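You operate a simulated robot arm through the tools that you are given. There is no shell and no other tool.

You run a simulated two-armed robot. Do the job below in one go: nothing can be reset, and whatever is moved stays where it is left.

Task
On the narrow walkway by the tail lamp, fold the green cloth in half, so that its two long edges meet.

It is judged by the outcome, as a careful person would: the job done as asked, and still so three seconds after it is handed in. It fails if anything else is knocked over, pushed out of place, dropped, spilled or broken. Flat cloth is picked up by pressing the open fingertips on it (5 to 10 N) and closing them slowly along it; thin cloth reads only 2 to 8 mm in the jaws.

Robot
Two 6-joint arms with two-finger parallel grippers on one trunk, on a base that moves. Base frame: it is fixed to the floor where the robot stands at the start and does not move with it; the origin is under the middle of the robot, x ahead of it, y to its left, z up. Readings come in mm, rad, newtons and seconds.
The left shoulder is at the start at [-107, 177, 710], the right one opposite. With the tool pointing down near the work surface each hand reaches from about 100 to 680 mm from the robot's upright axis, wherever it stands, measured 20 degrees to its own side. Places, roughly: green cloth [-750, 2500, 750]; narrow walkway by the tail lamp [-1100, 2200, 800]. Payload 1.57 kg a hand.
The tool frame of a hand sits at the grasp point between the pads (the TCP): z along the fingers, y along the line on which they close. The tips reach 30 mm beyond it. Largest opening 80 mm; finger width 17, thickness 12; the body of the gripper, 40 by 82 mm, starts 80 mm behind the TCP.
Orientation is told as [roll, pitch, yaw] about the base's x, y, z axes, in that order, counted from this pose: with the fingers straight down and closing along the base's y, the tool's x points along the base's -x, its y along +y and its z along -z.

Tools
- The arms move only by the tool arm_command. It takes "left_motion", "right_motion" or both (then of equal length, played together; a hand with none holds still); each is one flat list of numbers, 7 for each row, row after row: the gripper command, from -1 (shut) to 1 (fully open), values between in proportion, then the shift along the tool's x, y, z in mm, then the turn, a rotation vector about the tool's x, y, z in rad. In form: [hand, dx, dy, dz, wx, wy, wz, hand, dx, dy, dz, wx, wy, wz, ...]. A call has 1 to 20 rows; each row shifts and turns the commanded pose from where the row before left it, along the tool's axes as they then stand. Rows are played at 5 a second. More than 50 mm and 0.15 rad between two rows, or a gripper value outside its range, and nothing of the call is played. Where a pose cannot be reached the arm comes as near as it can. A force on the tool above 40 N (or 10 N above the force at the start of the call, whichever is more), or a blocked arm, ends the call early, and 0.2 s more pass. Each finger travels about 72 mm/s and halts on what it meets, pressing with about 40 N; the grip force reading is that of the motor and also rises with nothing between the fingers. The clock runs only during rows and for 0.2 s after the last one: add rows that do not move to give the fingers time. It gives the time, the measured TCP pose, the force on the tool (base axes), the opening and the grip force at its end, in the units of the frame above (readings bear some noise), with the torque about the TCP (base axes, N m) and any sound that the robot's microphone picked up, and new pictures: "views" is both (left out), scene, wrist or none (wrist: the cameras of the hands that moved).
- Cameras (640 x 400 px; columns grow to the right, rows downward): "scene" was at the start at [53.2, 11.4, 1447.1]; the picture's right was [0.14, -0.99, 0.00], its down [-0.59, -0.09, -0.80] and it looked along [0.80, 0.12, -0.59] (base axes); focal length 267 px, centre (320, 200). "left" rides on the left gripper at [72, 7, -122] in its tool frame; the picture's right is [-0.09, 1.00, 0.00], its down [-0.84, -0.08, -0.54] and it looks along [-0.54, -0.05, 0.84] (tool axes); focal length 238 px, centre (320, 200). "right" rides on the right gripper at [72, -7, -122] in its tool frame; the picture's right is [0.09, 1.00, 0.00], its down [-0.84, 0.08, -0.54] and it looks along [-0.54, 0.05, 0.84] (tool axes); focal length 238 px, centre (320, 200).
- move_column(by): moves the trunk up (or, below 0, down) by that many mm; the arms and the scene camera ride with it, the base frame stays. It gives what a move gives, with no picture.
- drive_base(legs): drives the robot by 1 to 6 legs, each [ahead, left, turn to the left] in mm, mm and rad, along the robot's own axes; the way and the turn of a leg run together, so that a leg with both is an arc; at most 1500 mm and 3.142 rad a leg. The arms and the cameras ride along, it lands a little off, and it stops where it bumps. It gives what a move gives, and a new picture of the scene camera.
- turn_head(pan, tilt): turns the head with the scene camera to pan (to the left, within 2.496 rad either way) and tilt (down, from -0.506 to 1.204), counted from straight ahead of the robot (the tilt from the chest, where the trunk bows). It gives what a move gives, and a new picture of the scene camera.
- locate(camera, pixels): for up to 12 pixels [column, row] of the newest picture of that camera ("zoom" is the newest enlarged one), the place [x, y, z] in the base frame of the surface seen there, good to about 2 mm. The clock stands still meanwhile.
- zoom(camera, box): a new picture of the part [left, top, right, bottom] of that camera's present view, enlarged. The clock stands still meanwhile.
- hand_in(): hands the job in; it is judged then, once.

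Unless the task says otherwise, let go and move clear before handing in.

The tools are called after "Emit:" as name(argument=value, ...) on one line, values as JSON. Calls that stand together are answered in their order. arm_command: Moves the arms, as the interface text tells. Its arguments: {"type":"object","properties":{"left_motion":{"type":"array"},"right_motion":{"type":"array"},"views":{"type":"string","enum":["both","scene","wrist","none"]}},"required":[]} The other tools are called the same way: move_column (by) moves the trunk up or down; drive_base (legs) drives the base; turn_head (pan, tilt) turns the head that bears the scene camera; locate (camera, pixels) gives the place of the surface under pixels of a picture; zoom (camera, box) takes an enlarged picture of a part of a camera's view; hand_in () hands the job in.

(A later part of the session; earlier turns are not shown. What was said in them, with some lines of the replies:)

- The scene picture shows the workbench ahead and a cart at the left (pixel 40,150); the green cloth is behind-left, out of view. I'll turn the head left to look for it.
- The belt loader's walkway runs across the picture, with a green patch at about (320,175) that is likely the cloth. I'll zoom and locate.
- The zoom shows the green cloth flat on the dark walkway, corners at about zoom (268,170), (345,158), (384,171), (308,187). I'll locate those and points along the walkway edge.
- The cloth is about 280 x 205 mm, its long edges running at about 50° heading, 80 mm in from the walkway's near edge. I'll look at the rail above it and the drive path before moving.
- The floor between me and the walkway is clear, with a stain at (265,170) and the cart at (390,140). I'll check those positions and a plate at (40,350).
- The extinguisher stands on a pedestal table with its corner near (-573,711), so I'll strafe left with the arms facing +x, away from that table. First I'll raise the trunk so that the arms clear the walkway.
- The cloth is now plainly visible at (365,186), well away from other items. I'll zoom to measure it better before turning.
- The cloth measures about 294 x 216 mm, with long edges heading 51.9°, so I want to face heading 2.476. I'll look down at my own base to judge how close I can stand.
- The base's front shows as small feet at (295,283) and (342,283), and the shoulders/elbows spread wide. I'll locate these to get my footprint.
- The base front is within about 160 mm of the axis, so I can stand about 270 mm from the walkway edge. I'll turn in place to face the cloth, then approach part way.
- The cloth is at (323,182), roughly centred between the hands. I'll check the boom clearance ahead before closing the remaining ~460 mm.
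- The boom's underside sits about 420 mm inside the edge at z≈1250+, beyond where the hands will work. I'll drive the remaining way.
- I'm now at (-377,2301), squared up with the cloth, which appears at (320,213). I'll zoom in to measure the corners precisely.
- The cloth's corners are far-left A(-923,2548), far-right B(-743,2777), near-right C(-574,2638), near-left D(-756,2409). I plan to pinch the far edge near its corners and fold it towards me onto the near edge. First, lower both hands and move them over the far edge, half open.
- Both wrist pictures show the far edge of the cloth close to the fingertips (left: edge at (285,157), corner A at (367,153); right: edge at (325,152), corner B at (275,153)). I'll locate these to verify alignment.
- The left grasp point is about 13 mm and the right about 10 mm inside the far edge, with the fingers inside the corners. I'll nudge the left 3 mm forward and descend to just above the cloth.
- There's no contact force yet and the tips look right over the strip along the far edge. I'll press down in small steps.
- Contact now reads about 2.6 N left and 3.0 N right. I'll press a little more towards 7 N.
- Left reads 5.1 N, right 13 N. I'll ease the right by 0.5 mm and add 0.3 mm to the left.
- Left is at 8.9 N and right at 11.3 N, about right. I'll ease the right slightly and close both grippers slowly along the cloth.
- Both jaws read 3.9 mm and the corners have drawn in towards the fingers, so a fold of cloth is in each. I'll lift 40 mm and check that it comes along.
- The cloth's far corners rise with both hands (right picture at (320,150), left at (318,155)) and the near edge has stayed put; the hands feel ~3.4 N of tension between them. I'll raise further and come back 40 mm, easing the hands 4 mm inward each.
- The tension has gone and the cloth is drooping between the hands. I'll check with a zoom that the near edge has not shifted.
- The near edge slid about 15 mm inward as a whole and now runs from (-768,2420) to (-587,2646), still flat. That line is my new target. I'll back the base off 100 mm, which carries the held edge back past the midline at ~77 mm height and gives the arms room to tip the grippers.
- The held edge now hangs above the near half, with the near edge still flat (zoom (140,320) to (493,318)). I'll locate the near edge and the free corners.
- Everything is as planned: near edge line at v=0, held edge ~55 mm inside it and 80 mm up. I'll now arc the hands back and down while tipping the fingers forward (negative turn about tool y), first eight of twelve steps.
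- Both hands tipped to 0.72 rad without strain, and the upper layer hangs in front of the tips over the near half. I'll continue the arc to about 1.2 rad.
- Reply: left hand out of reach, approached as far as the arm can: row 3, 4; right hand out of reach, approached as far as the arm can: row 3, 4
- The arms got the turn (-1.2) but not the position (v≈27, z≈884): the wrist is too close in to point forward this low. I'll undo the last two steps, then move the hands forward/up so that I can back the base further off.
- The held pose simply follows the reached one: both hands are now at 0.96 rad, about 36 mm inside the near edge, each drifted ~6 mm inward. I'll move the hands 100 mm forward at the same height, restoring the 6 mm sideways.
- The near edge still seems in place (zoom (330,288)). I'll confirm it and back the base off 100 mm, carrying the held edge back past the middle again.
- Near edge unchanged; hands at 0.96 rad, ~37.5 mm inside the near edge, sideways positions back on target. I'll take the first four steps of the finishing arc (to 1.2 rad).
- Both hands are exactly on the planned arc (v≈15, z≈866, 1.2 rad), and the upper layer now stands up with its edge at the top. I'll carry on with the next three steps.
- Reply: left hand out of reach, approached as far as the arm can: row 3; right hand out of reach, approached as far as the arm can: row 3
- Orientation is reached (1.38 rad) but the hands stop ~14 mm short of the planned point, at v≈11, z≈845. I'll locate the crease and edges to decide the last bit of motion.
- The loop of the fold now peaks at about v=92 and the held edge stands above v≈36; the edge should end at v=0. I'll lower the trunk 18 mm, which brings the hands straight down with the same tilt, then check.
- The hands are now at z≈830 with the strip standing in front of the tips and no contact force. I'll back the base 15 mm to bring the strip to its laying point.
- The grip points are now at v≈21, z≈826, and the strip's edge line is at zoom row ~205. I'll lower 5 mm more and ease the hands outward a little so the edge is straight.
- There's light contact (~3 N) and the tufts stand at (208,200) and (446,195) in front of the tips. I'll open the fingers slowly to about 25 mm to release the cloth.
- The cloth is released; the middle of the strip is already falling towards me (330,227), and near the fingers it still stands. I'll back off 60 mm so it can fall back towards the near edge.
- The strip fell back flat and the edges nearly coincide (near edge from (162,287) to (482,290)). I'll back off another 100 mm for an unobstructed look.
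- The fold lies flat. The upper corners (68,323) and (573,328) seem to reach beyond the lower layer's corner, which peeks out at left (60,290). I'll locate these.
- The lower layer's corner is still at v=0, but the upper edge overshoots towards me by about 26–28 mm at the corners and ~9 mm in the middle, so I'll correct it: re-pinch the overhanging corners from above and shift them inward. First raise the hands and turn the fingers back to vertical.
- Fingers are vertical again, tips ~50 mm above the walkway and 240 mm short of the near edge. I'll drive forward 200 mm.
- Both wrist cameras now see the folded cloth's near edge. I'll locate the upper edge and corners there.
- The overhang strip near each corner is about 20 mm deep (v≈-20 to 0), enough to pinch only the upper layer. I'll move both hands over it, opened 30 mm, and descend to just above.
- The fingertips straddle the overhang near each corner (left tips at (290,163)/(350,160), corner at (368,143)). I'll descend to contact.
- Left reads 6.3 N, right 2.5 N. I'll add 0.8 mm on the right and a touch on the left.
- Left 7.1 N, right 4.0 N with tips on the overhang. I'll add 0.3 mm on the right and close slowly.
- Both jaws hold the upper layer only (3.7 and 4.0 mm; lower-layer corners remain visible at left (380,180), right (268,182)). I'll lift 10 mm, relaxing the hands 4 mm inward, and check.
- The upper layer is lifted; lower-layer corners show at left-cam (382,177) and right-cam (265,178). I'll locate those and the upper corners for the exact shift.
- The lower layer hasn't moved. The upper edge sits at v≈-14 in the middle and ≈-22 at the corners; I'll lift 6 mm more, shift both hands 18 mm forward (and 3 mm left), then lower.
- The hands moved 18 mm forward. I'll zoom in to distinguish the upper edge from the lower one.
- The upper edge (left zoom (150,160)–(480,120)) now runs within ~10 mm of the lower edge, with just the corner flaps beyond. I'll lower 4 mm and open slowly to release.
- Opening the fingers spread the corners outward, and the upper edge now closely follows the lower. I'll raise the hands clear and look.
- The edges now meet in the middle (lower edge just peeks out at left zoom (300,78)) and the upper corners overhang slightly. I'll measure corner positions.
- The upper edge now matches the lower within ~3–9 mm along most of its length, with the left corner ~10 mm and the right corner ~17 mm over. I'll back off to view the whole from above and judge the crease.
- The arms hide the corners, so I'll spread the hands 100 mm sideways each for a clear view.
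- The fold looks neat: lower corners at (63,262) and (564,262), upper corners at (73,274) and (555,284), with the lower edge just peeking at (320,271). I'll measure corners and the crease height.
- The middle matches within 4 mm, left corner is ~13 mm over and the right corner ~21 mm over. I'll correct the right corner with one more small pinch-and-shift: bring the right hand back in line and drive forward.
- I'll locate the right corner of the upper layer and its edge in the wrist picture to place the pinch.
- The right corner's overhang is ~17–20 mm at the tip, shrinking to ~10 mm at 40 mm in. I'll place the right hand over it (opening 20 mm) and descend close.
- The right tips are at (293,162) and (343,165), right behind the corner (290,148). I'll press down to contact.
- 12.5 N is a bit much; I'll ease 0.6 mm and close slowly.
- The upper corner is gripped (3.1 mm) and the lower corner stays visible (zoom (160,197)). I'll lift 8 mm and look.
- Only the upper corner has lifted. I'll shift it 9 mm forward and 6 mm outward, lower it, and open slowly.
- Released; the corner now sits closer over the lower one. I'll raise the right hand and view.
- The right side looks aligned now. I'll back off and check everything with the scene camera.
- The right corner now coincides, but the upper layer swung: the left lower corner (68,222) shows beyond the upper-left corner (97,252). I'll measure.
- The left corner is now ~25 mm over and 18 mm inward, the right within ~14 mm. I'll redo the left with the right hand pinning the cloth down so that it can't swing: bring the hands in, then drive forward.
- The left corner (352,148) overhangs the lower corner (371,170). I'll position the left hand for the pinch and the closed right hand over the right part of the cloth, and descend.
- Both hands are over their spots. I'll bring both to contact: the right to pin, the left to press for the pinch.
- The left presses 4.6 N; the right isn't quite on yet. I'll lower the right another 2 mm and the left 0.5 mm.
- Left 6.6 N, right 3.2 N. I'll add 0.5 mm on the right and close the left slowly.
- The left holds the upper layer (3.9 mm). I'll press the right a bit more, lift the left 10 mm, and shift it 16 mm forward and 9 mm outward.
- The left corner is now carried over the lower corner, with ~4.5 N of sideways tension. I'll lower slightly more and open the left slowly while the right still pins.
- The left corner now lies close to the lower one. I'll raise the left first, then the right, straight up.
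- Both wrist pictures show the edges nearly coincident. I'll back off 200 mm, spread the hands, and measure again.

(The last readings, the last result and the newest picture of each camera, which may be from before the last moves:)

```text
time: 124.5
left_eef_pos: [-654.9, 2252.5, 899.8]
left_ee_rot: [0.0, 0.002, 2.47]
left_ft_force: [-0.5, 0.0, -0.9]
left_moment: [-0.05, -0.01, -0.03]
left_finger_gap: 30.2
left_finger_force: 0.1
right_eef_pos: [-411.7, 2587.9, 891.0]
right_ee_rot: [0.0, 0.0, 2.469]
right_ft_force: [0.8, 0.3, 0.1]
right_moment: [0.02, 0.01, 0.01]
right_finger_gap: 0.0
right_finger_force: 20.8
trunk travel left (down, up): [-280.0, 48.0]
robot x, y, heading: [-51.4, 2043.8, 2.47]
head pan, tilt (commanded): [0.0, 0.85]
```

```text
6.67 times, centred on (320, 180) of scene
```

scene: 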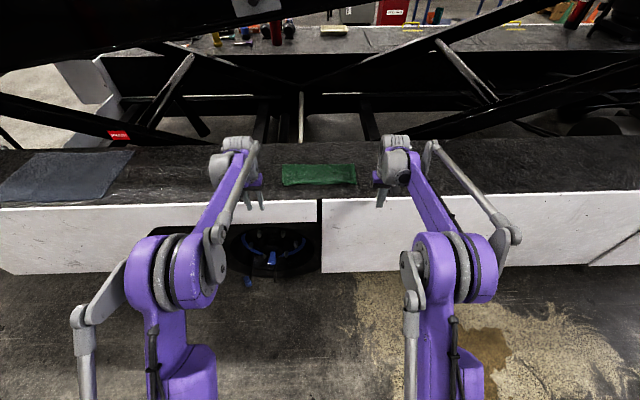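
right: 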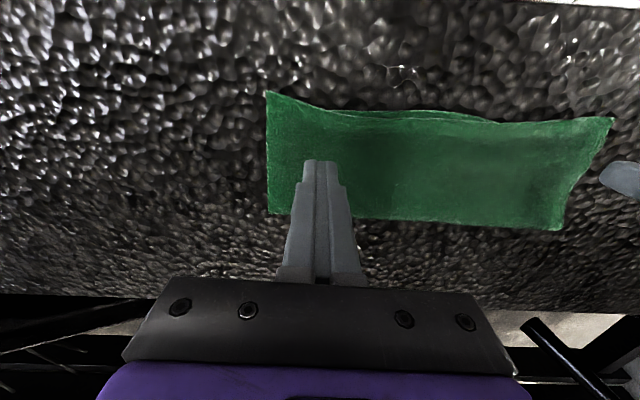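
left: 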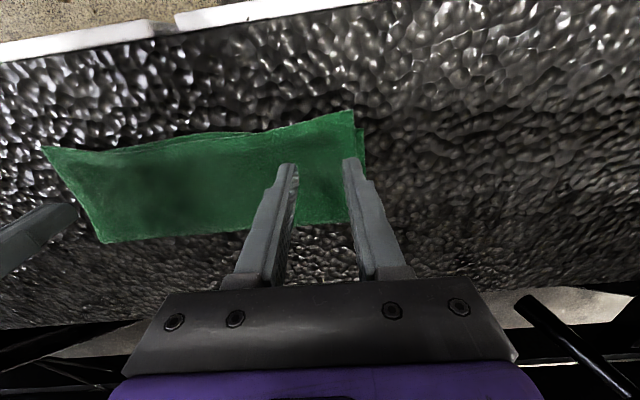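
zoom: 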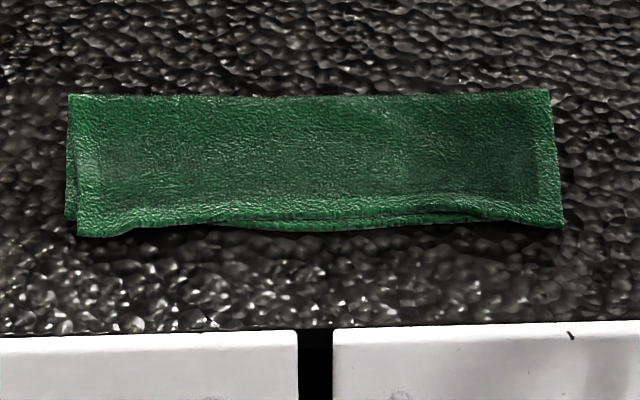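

The fold is now neat on both sides. I'll measure the corners and edges again.

Emit:
locate(camera="zoom", pixels=[[82, 232], [68, 215], [560, 225], [140, 224], [210, 220], [310, 218], [310, 227], [420, 210], [490, 214], [74, 99], [546, 93], [310, 99]])

```text
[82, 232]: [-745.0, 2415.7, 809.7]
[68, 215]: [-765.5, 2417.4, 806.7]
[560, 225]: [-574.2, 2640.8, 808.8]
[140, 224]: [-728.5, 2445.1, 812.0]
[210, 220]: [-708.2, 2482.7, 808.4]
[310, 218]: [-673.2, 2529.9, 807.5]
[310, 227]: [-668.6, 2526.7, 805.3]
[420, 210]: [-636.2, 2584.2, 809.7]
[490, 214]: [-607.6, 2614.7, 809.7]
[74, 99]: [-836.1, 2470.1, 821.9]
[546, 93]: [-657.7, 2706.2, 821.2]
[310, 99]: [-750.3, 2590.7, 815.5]
```

The lower corners are met within ~17 mm (left) and ~14 mm (right), and the rest within ~6 mm. The left corner can be bettered the same way, so I'll do one last small pinch there with the right hand pinning; hands in and drive forward.

Emit:
arm_command(left_motion=[-0.45, 0, -24.2, 0, 0, 0, 0, -0.45, 0, -24.2, 0, 0, 0, 0, -0.45, 0, -24.2, 0, 0, 0, 0, -0.45, 0, -24.1, 0, 0, 0, 0, -0.45, 0, 0, 0, 0, 0, 0], right_motion=[-1, 0, 25.4, 0, 0, 0, 0, -1, 0, 25.4, 0, 0, 0, 0, -1, 0, 25.4, 0, 0, 0, 0, -1, 0, 25.3, 0, 0, 0, 0, -1, 0, 0, 0, 0, 0, 0], views="none")

Emit:
drive_base(legs=[[172, 0, 0]])

Emit:
arm_command(left_motion=[-0.45, 0, 0, 0, 0, 0, 0], right_motion=[-1, 0, 0, 0, 0, 0, 0], views="wrist")

```text
time: 125.7
left_eef_pos: [-593.9, 2328.0, 901.1]
left_ee_rot: [-0.001, 0.0, 2.469]
left_ft_force: [-0.8, -0.2, 0.8]
left_moment: [0.03, 0.01, -0.01]
left_finger_gap: 22.0
left_finger_force: 0.1
right_eef_pos: [-476.4, 2507.9, 892.6]
right_ee_rot: [0.0, 0.001, 2.468]
right_ft_force: [-0.4, 0.7, 0.6]
right_moment: [0.0, 0.0, -0.03]
right_finger_gap: 0.0
right_finger_force: 21.1
trunk travel left (down, up): [-280.0, 48.0]
robot x, y, heading: [-50.1, 2046.6, 2.469]
head pan, tilt (commanded): [0.0, 0.85]
```

```text
time: 127.2
left_eef_pos: [-729.0, 2434.6, 900.0]
left_ee_rot: [0.0, -0.001, 2.472]
left_ft_force: [0.4, -1.1, -0.4]
left_moment: [0.0, 0.0, 0.01]
left_finger_gap: 21.9
left_finger_force: 0.1
right_eef_pos: [-611.7, 2615.1, 890.8]
right_ee_rot: [-0.002, 0.003, 2.471]
right_ft_force: [0.0, 0.6, 0.3]
right_moment: [-0.01, -0.06, 0.01]
right_finger_gap: 0.2
right_finger_force: 21.4
trunk travel left (down, up): [-280.0, 48.0]
robot x, y, heading: [-187.9, 2149.3, 2.464]
head pan, tilt (commanded): [0.0, 0.85]
```

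scene: 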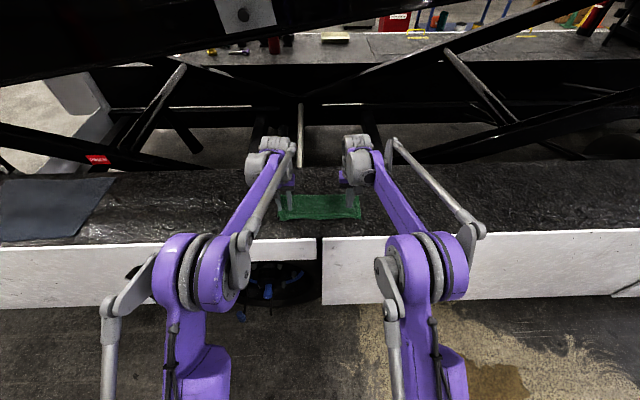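

```text
time: 127.6
left_eef_pos: [-729.3, 2434.8, 899.2]
left_ee_rot: [-0.001, 0.002, 2.471]
left_ft_force: [0.1, -0.3, 0.8]
left_moment: [0.01, 0.01, 0.02]
left_finger_gap: 22.0
left_finger_force: 0.0
right_eef_pos: [-612.5, 2613.9, 891.9]
right_ee_rot: [0.001, 0.0, 2.47]
right_ft_force: [0.0, 0.0, -1.0]
right_moment: [-0.04, 0.02, 0.02]
right_finger_gap: 0.1
right_finger_force: 21.4
trunk travel left (down, up): [-280.0, 48.0]
robot x, y, heading: [-183.2, 2151.3, 2.471]
head pan, tilt (commanded): [0.0, 0.85]
```

right: 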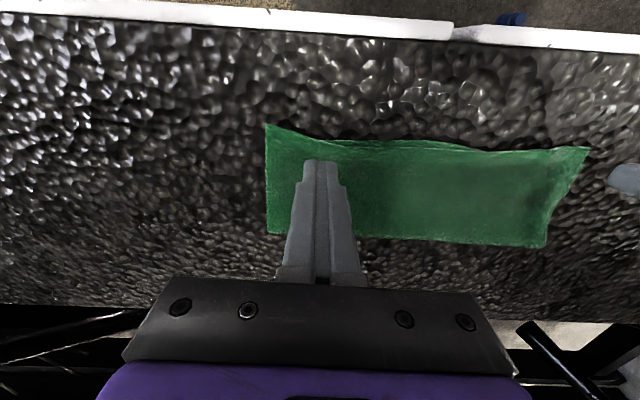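
left: 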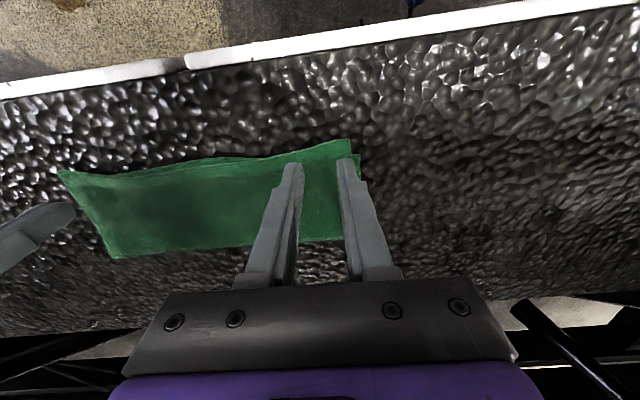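

I'll place both hands and descend: left for the pinch, right closed to pin.

Emit:
arm_command(left_motion=[-0.45, -6.2, 0, 0, 0, 0, 0, -0.45, -6.2, 0, 0, 0, 0, 0, -0.45, 0, 0, 20, 0, 0, 0, -0.45, 0, 0, 20, 0, 0, 0, -0.45, 0, 0, 14, 0, 0, 0, -0.45, 0, 0, 5, 0, 0, 0, -0.45, 0, 0, 0, 0, 0, 0], right_motion=[-1, -12.6, -1.2, 0, 0, 0, 0, -1, -12.7, -1.3, 0, 0, 0, 0, -1, 0, 0, 20, 0, 0, 0, -1, 0, 0, 20, 0, 0, 0, -1, 0, 0, 10, 0, 0, 0, -1, 0, 0, 4, 0, 0, 0, -1, 0, 0, 0, 0, 0, 0], views="wrist")

```text
time: 129.2
left_eef_pos: [-739.1, 2442.6, 841.5]
left_ee_rot: [0.002, 0.001, 2.472]
left_ft_force: [-0.7, -0.1, 0.2]
left_moment: [-0.04, -0.01, 0.04]
left_finger_gap: 21.9
left_finger_force: 0.0
right_eef_pos: [-629.9, 2633.2, 837.5]
right_ee_rot: [0.0, 0.001, 2.469]
right_ft_force: [0.3, 0.8, 1.0]
right_moment: [0.02, 0.02, -0.02]
right_finger_gap: 0.0
right_finger_force: 21.8
trunk travel left (down, up): [-280.0, 48.0]
robot x, y, heading: [-189.7, 2151.9, 2.471]
head pan, tilt (commanded): [0.0, 0.85]
```

right: 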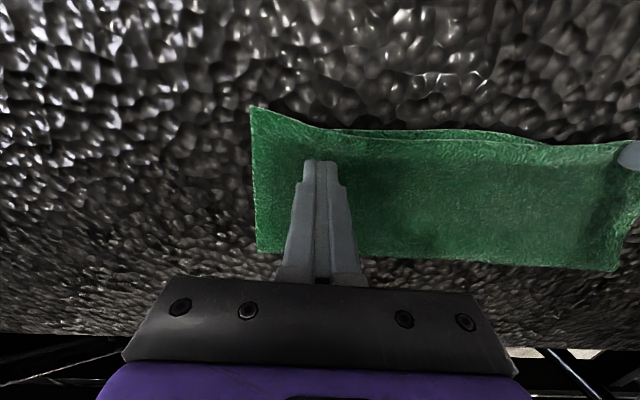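
left: 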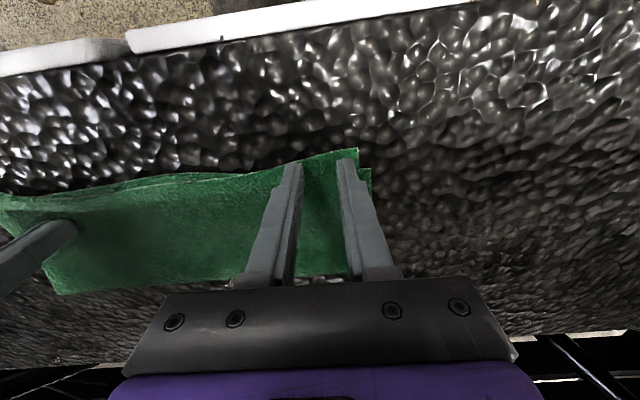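

The tips straddle the left corner region (293,165)/(347,160). I'll press both to contact.

Emit:
arm_command(left_motion=[-0.45, 0, 0, 3, 0, 0, 0, -0.45, 0, 0, 2, 0, 0, 0, -0.45, 0, 0, 1, 0, 0, 0, -0.45, 0, 0, 0, 0, 0, 0], right_motion=[-1, 0, 0, 0.8, 0, 0, 0, -1, 0, 0, 0.5, 0, 0, 0, -1, 0, 0, 0, 0, 0, 0, -1, 0, 0, 0, 0, 0, 0], views="none")

```text
time: 130.2
left_eef_pos: [-738.6, 2441.6, 835.0]
left_ee_rot: [0.0, 0.001, 2.471]
left_ft_force: [-1.0, 0.6, 4.8]
left_moment: [-0.03, 0.11, -0.05]
left_finger_gap: 21.9
left_finger_force: 0.2
right_eef_pos: [-630.5, 2632.3, 836.8]
right_ee_rot: [0.001, 0.002, 2.469]
right_ft_force: [-1.4, 0.9, 3.4]
right_moment: [-0.01, 0.01, 0.0]
right_finger_gap: 0.0
right_finger_force: 21.4
trunk travel left (down, up): [-280.0, 48.0]
robot x, y, heading: [-189.6, 2150.3, 2.467]
head pan, tilt (commanded): [0.0, 0.85]
```

Left 4.8 N, right 3.4 N. I'll add a little on both and close the left slowly.

Emit:
arm_command(left_motion=[-0.45, 0, 0, 0.4, 0, 0, 0, -0.5, 0, 0, 0, 0, 0, 0, -0.56, 0, 0, 0, 0, 0, 0, -0.62, 0, 0, 0, 0, 0, 0, -0.68, 0, 0, 0, 0, 0, 0, -0.74, 0, 0, 0, 0, 0, 0, -0.8, 0, 0, 0, 0, 0, 0, -0.86, 0, 0, 0, 0, 0, 0, -0.92, 0, 0, 0, 0, 0, 0, -0.97, 0, 0, 0, 0, 0, 0, -1, 0, 0, 0, 0, 0, 0, -1, 0, 0, 0, 0, 0, 0, -1, 0, 0, 0, 0, 0, 0], right_motion=[-1, 0, 0, 0.6, 0, 0, 0, -1, 0, 0, 0, 0, 0, 0, -1, 0, 0, 0, 0, 0, 0, -1, 0, 0, 0, 0, 0, 0, -1, 0, 0, 0, 0, 0, 0, -1, 0, 0, 0, 0, 0, 0, -1, 0, 0, 0, 0, 0, 0, -1, 0, 0, 0, 0, 0, 0, -1, 0, 0, 0, 0, 0, 0, -1, 0, 0, 0, 0, 0, 0, -1, 0, 0, 0, 0, 0, 0, -1, 0, 0, 0, 0, 0, 0, -1, 0, 0, 0, 0, 0, 0], views="wrist")

Emit:
zoom(camera="left", box=[200, 100, 440, 250])

```text
time: 133.0
left_eef_pos: [-739.4, 2442.3, 835.1]
left_ee_rot: [0.0, -0.001, 2.471]
left_ft_force: [1.2, -0.7, 3.3]
left_moment: [0.02, -0.04, -0.01]
left_finger_gap: 3.6
left_finger_force: 24.0
right_eef_pos: [-629.9, 2632.1, 836.5]
right_ee_rot: [0.001, 0.0, 2.47]
right_ft_force: [-2.9, -0.4, 5.0]
right_moment: [0.01, 0.09, -0.01]
right_finger_gap: 0.0
right_finger_force: 21.4
trunk travel left (down, up): [-280.0, 48.0]
robot x, y, heading: [-191.4, 2151.9, 2.467]
head pan, tilt (commanded): [0.0, 0.85]
```

right: 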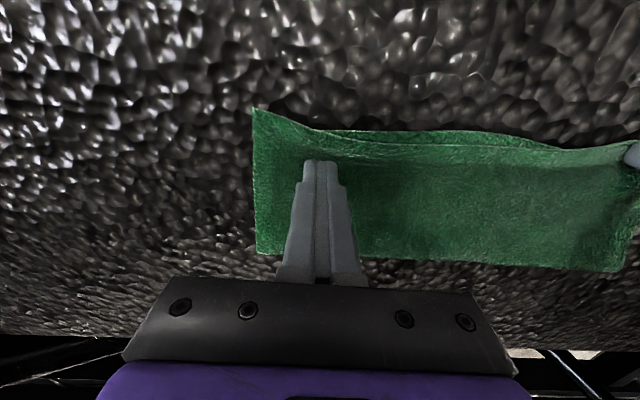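
left: 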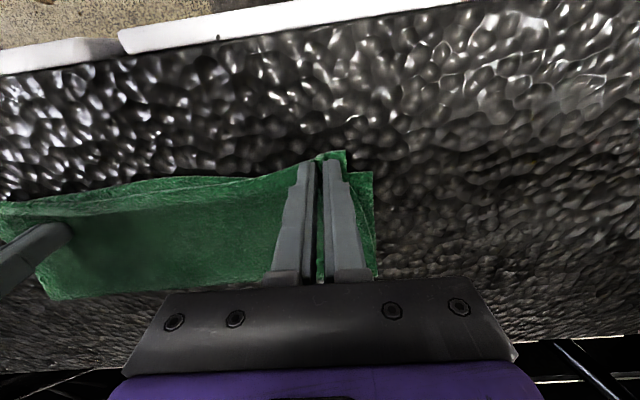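

```text
2.67 times, centred on (320, 175) of left
```

zoom: 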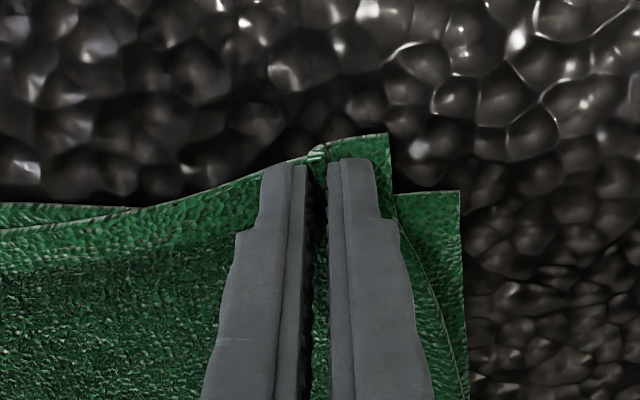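

Gripped (3.6 mm); the lower corner stays flat at zoom (460,192). I'll lift 9 mm, shift 10 mm forward and 9 mm outward, lower and release, with the right still pinning.

Emit:
arm_command(left_motion=[-1, 0, 0, -3, 0, 0, 0, -1, 0, 0, -3, 0, 0, 0, -1, 0, 0, -3, 0, 0, 0, -1, -3.4, 3, 0, 0, 0, 0, -1, -3.3, 3, 0, 0, 0, 0, -1, -3.3, 3, 0, 0, 0, 0, -1, 0, 0, 2, 0, 0, 0, -1, 0, 0, 2, 0, 0, 0, -0.92, 0, 0, 0, 0, 0, 0, -0.84, 0, 0, 0, 0, 0, 0, -0.76, 0, 0, 0, 0, 0, 0, -0.68, 0, 0, 0, 0, 0, 0, -0.6, 0, 0, 0, 0, 0, 0, -0.5, 0, 0, 0, 0, 0, 0, -0.4, 0, 0, 0, 0, 0, 0, -0.3, 0, 0, 0, 0, 0, 0, -0.3, 0, 0, 0, 0, 0, 0], views="wrist")

Emit:
zoom(camera="left", box=[20, 100, 420, 300])

```text
time: 136.6
left_eef_pos: [-752.3, 2441.4, 839.9]
left_ee_rot: [0.001, 0.001, 2.47]
left_ft_force: [0.8, 0.3, -0.2]
left_moment: [-0.03, -0.01, -0.02]
left_finger_gap: 27.5
left_finger_force: 0.1
right_eef_pos: [-629.4, 2632.7, 836.6]
right_ee_rot: [0.0, 0.0, 2.469]
right_ft_force: [-2.1, 0.2, 5.7]
right_moment: [0.03, 0.05, 0.0]
right_finger_gap: 0.0
right_finger_force: 21.0
trunk travel left (down, up): [-280.0, 48.0]
robot x, y, heading: [-185.4, 2149.2, 2.467]
head pan, tilt (commanded): [0.0, 0.85]
```

left: 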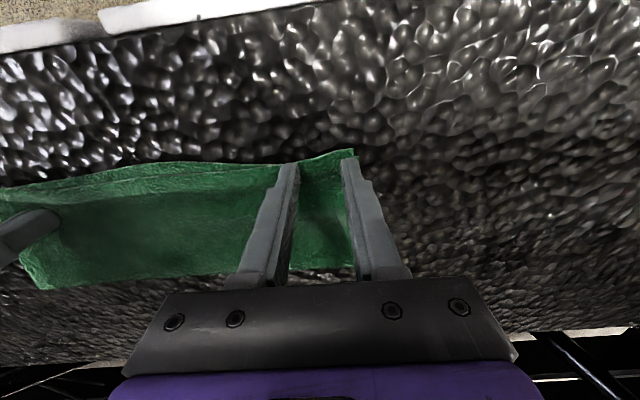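

```text
1.60 times, centred on (220, 200) of left
```

zoom: 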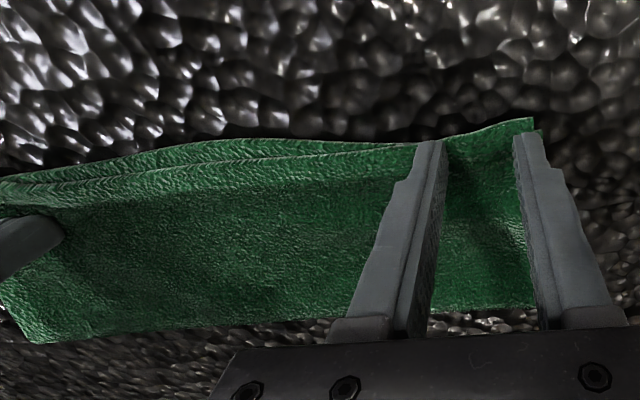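

The left corner now practically coincides with the lower one (zoom (533,118)/(540,132)). I'll raise the left, then the right, then back off and check.

Emit:
arm_command(left_motion=[-0.3, 0, 0, -5, 0, 0, 0, -0.3, 0, 0, -15, 0, 0, 0, -0.3, 0, 0, -20, 0, 0, 0, -0.3, 0, 0, -20, 0, 0, 0, -0.3, 0, 0, 0, 0, 0, 0, -0.3, 0, 0, 0, 0, 0, 0, -0.3, 0, 0, 0, 0, 0, 0, -0.3, 0, 0, 0, 0, 0, 0, -0.3, 0, 0, 0, 0, 0, 0], right_motion=[-1, 0, 0, 0, 0, 0, 0, -1, 0, 0, 0, 0, 0, 0, -1, 0, 0, 0, 0, 0, 0, -1, 0, 0, 0, 0, 0, 0, -1, 0, 0, -3, 0, 0, 0, -1, 0, 0, -12, 0, 0, 0, -1, 0, 0, -20, 0, 0, 0, -1, 0, 0, -25, 0, 0, 0, -1, 0, 0, 0, 0, 0, 0], views="none")

Emit:
drive_base(legs=[[-200, 0, 0]])

Emit:
arm_command(left_motion=[-0.3, 0, 25, 0, 0, 0, 0, -0.3, 0, 25, 0, 0, 0, 0, -0.3, 0, 25, 0, 0, 0, 0, -0.3, 0, 25, 0, 0, 0, 0, -0.3, 0, 0, 0, 0, 0, 0], right_motion=[-1, 0, -25, 0, 0, 0, 0, -1, 0, -25, 0, 0, 0, 0, -1, 0, -25, 0, 0, 0, 0, -1, 0, -25, 0, 0, 0, 0, -1, 0, 0, 0, 0, 0, 0], views="scene")

Emit:
zoom(camera="scene", box=[272, 140, 368, 200])

```text
time: 138.6
left_eef_pos: [-752.2, 2440.7, 900.1]
left_ee_rot: [0.0, 0.001, 2.471]
left_ft_force: [0.1, 0.0, -0.7]
left_moment: [-0.03, 0.03, -0.04]
left_finger_gap: 28.0
left_finger_force: 0.0
right_eef_pos: [-630.7, 2631.6, 896.1]
right_ee_rot: [-0.002, 0.0, 2.471]
right_ft_force: [0.7, -0.7, -0.2]
right_moment: [0.0, 0.0, -0.04]
right_finger_gap: 0.0
right_finger_force: 20.9
trunk travel left (down, up): [-280.0, 48.0]
robot x, y, heading: [-187.4, 2147.6, 2.469]
head pan, tilt (commanded): [0.0, 0.85]
```

```text
time: 140.2
left_eef_pos: [-596.8, 2317.5, 900.1]
left_ee_rot: [-0.002, 0.001, 2.47]
left_ft_force: [0.0, -0.5, -0.1]
left_moment: [-0.03, 0.0, 0.0]
left_finger_gap: 28.0
left_finger_force: 0.1
right_eef_pos: [-473.6, 2509.1, 896.8]
right_ee_rot: [0.0, -0.001, 2.47]
right_ft_force: [0.4, -0.6, 0.4]
right_moment: [0.03, 0.02, 0.0]
right_finger_gap: 0.1
right_finger_force: 21.0
trunk travel left (down, up): [-280.0, 48.0]
robot x, y, heading: [-28.9, 2027.7, 2.471]
head pan, tilt (commanded): [0.0, 0.85]
```

scene: 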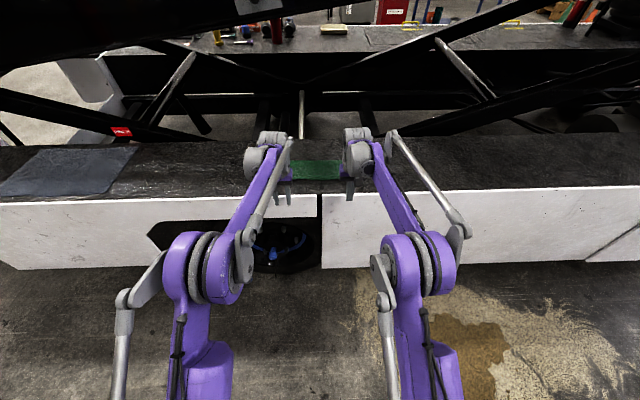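

```text
time: 141.4
left_eef_pos: [-659.2, 2239.3, 901.0]
left_ee_rot: [0.0, -0.001, 2.471]
left_ft_force: [-0.1, 1.0, 0.4]
left_moment: [0.03, 0.02, 0.02]
left_finger_gap: 28.0
left_finger_force: 0.0
right_eef_pos: [-411.8, 2586.9, 895.3]
right_ee_rot: [-0.001, 0.001, 2.471]
right_ft_force: [0.0, 0.1, 1.2]
right_moment: [0.01, -0.03, 0.04]
right_finger_gap: 0.0
right_finger_force: 21.2
trunk travel left (down, up): [-280.0, 48.0]
robot x, y, heading: [-29.9, 2028.4, 2.468]
head pan, tilt (commanded): [0.0, 0.85]
```

scene: 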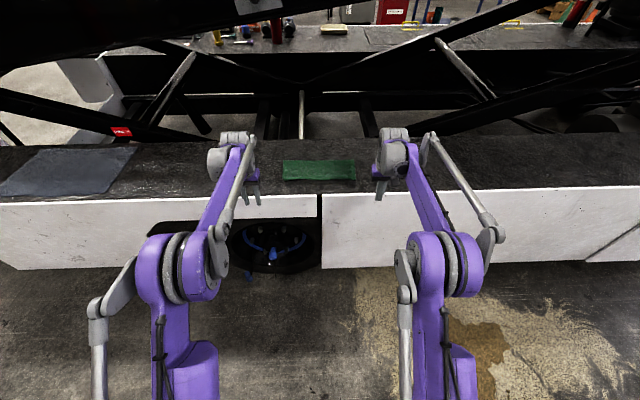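

```text
6.67 times, centred on (320, 170) of scene
```

zoom: 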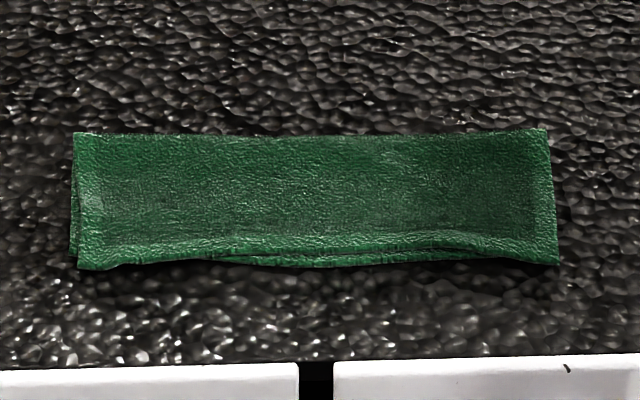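

Emit:
locate(camera="zoom", pixels=[[82, 266], [72, 250], [555, 262], [140, 258], [210, 252], [310, 252], [310, 263], [420, 243], [490, 250], [78, 137], [542, 133], [310, 139]])

```text
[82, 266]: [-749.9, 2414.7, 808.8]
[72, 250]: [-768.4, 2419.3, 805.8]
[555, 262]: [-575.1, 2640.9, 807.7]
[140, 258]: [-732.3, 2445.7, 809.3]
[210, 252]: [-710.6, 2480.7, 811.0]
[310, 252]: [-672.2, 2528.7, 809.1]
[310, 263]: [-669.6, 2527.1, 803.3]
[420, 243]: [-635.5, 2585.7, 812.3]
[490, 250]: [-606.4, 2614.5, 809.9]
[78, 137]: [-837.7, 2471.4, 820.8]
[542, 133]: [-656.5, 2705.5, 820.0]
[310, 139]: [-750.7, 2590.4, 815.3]
```

The folded cloth lies flat with its long edges together: both corners are evenly within ~15 mm (the cloth's own corners flare), and the middle of the edges matches within ~4 mm. The hands are clear and open space surrounds the cloth, with the grey mat and other items undisturbed, so I'll hand in.

Emit:
hand_in()

```text
The job is handed in.
```

The green cloth on the walkway is folded in half. Its two long edges meet within about 4 mm in the middle, and the top layer overhangs by roughly 15 mm at each end.

- **Edges:** I folded the far edge towards me, then re-gripped the top corners several times to bring them closer. The remaining overhang is partly because the cloth's own corners flare outward, and the top layer springs back slightly when released.
- **Crease:** I did not press it flat, so it stands as a soft bulge about 15–20 mm above the walkway.
- **Position:** The bottom layer slid about 15 mm further onto the walkway during the first lift and stayed there.
- **Surroundings:** I saw nothing else moved, and the grey mat looks untouched. Both hands were off the cloth and clear of the walkway when I handed in.
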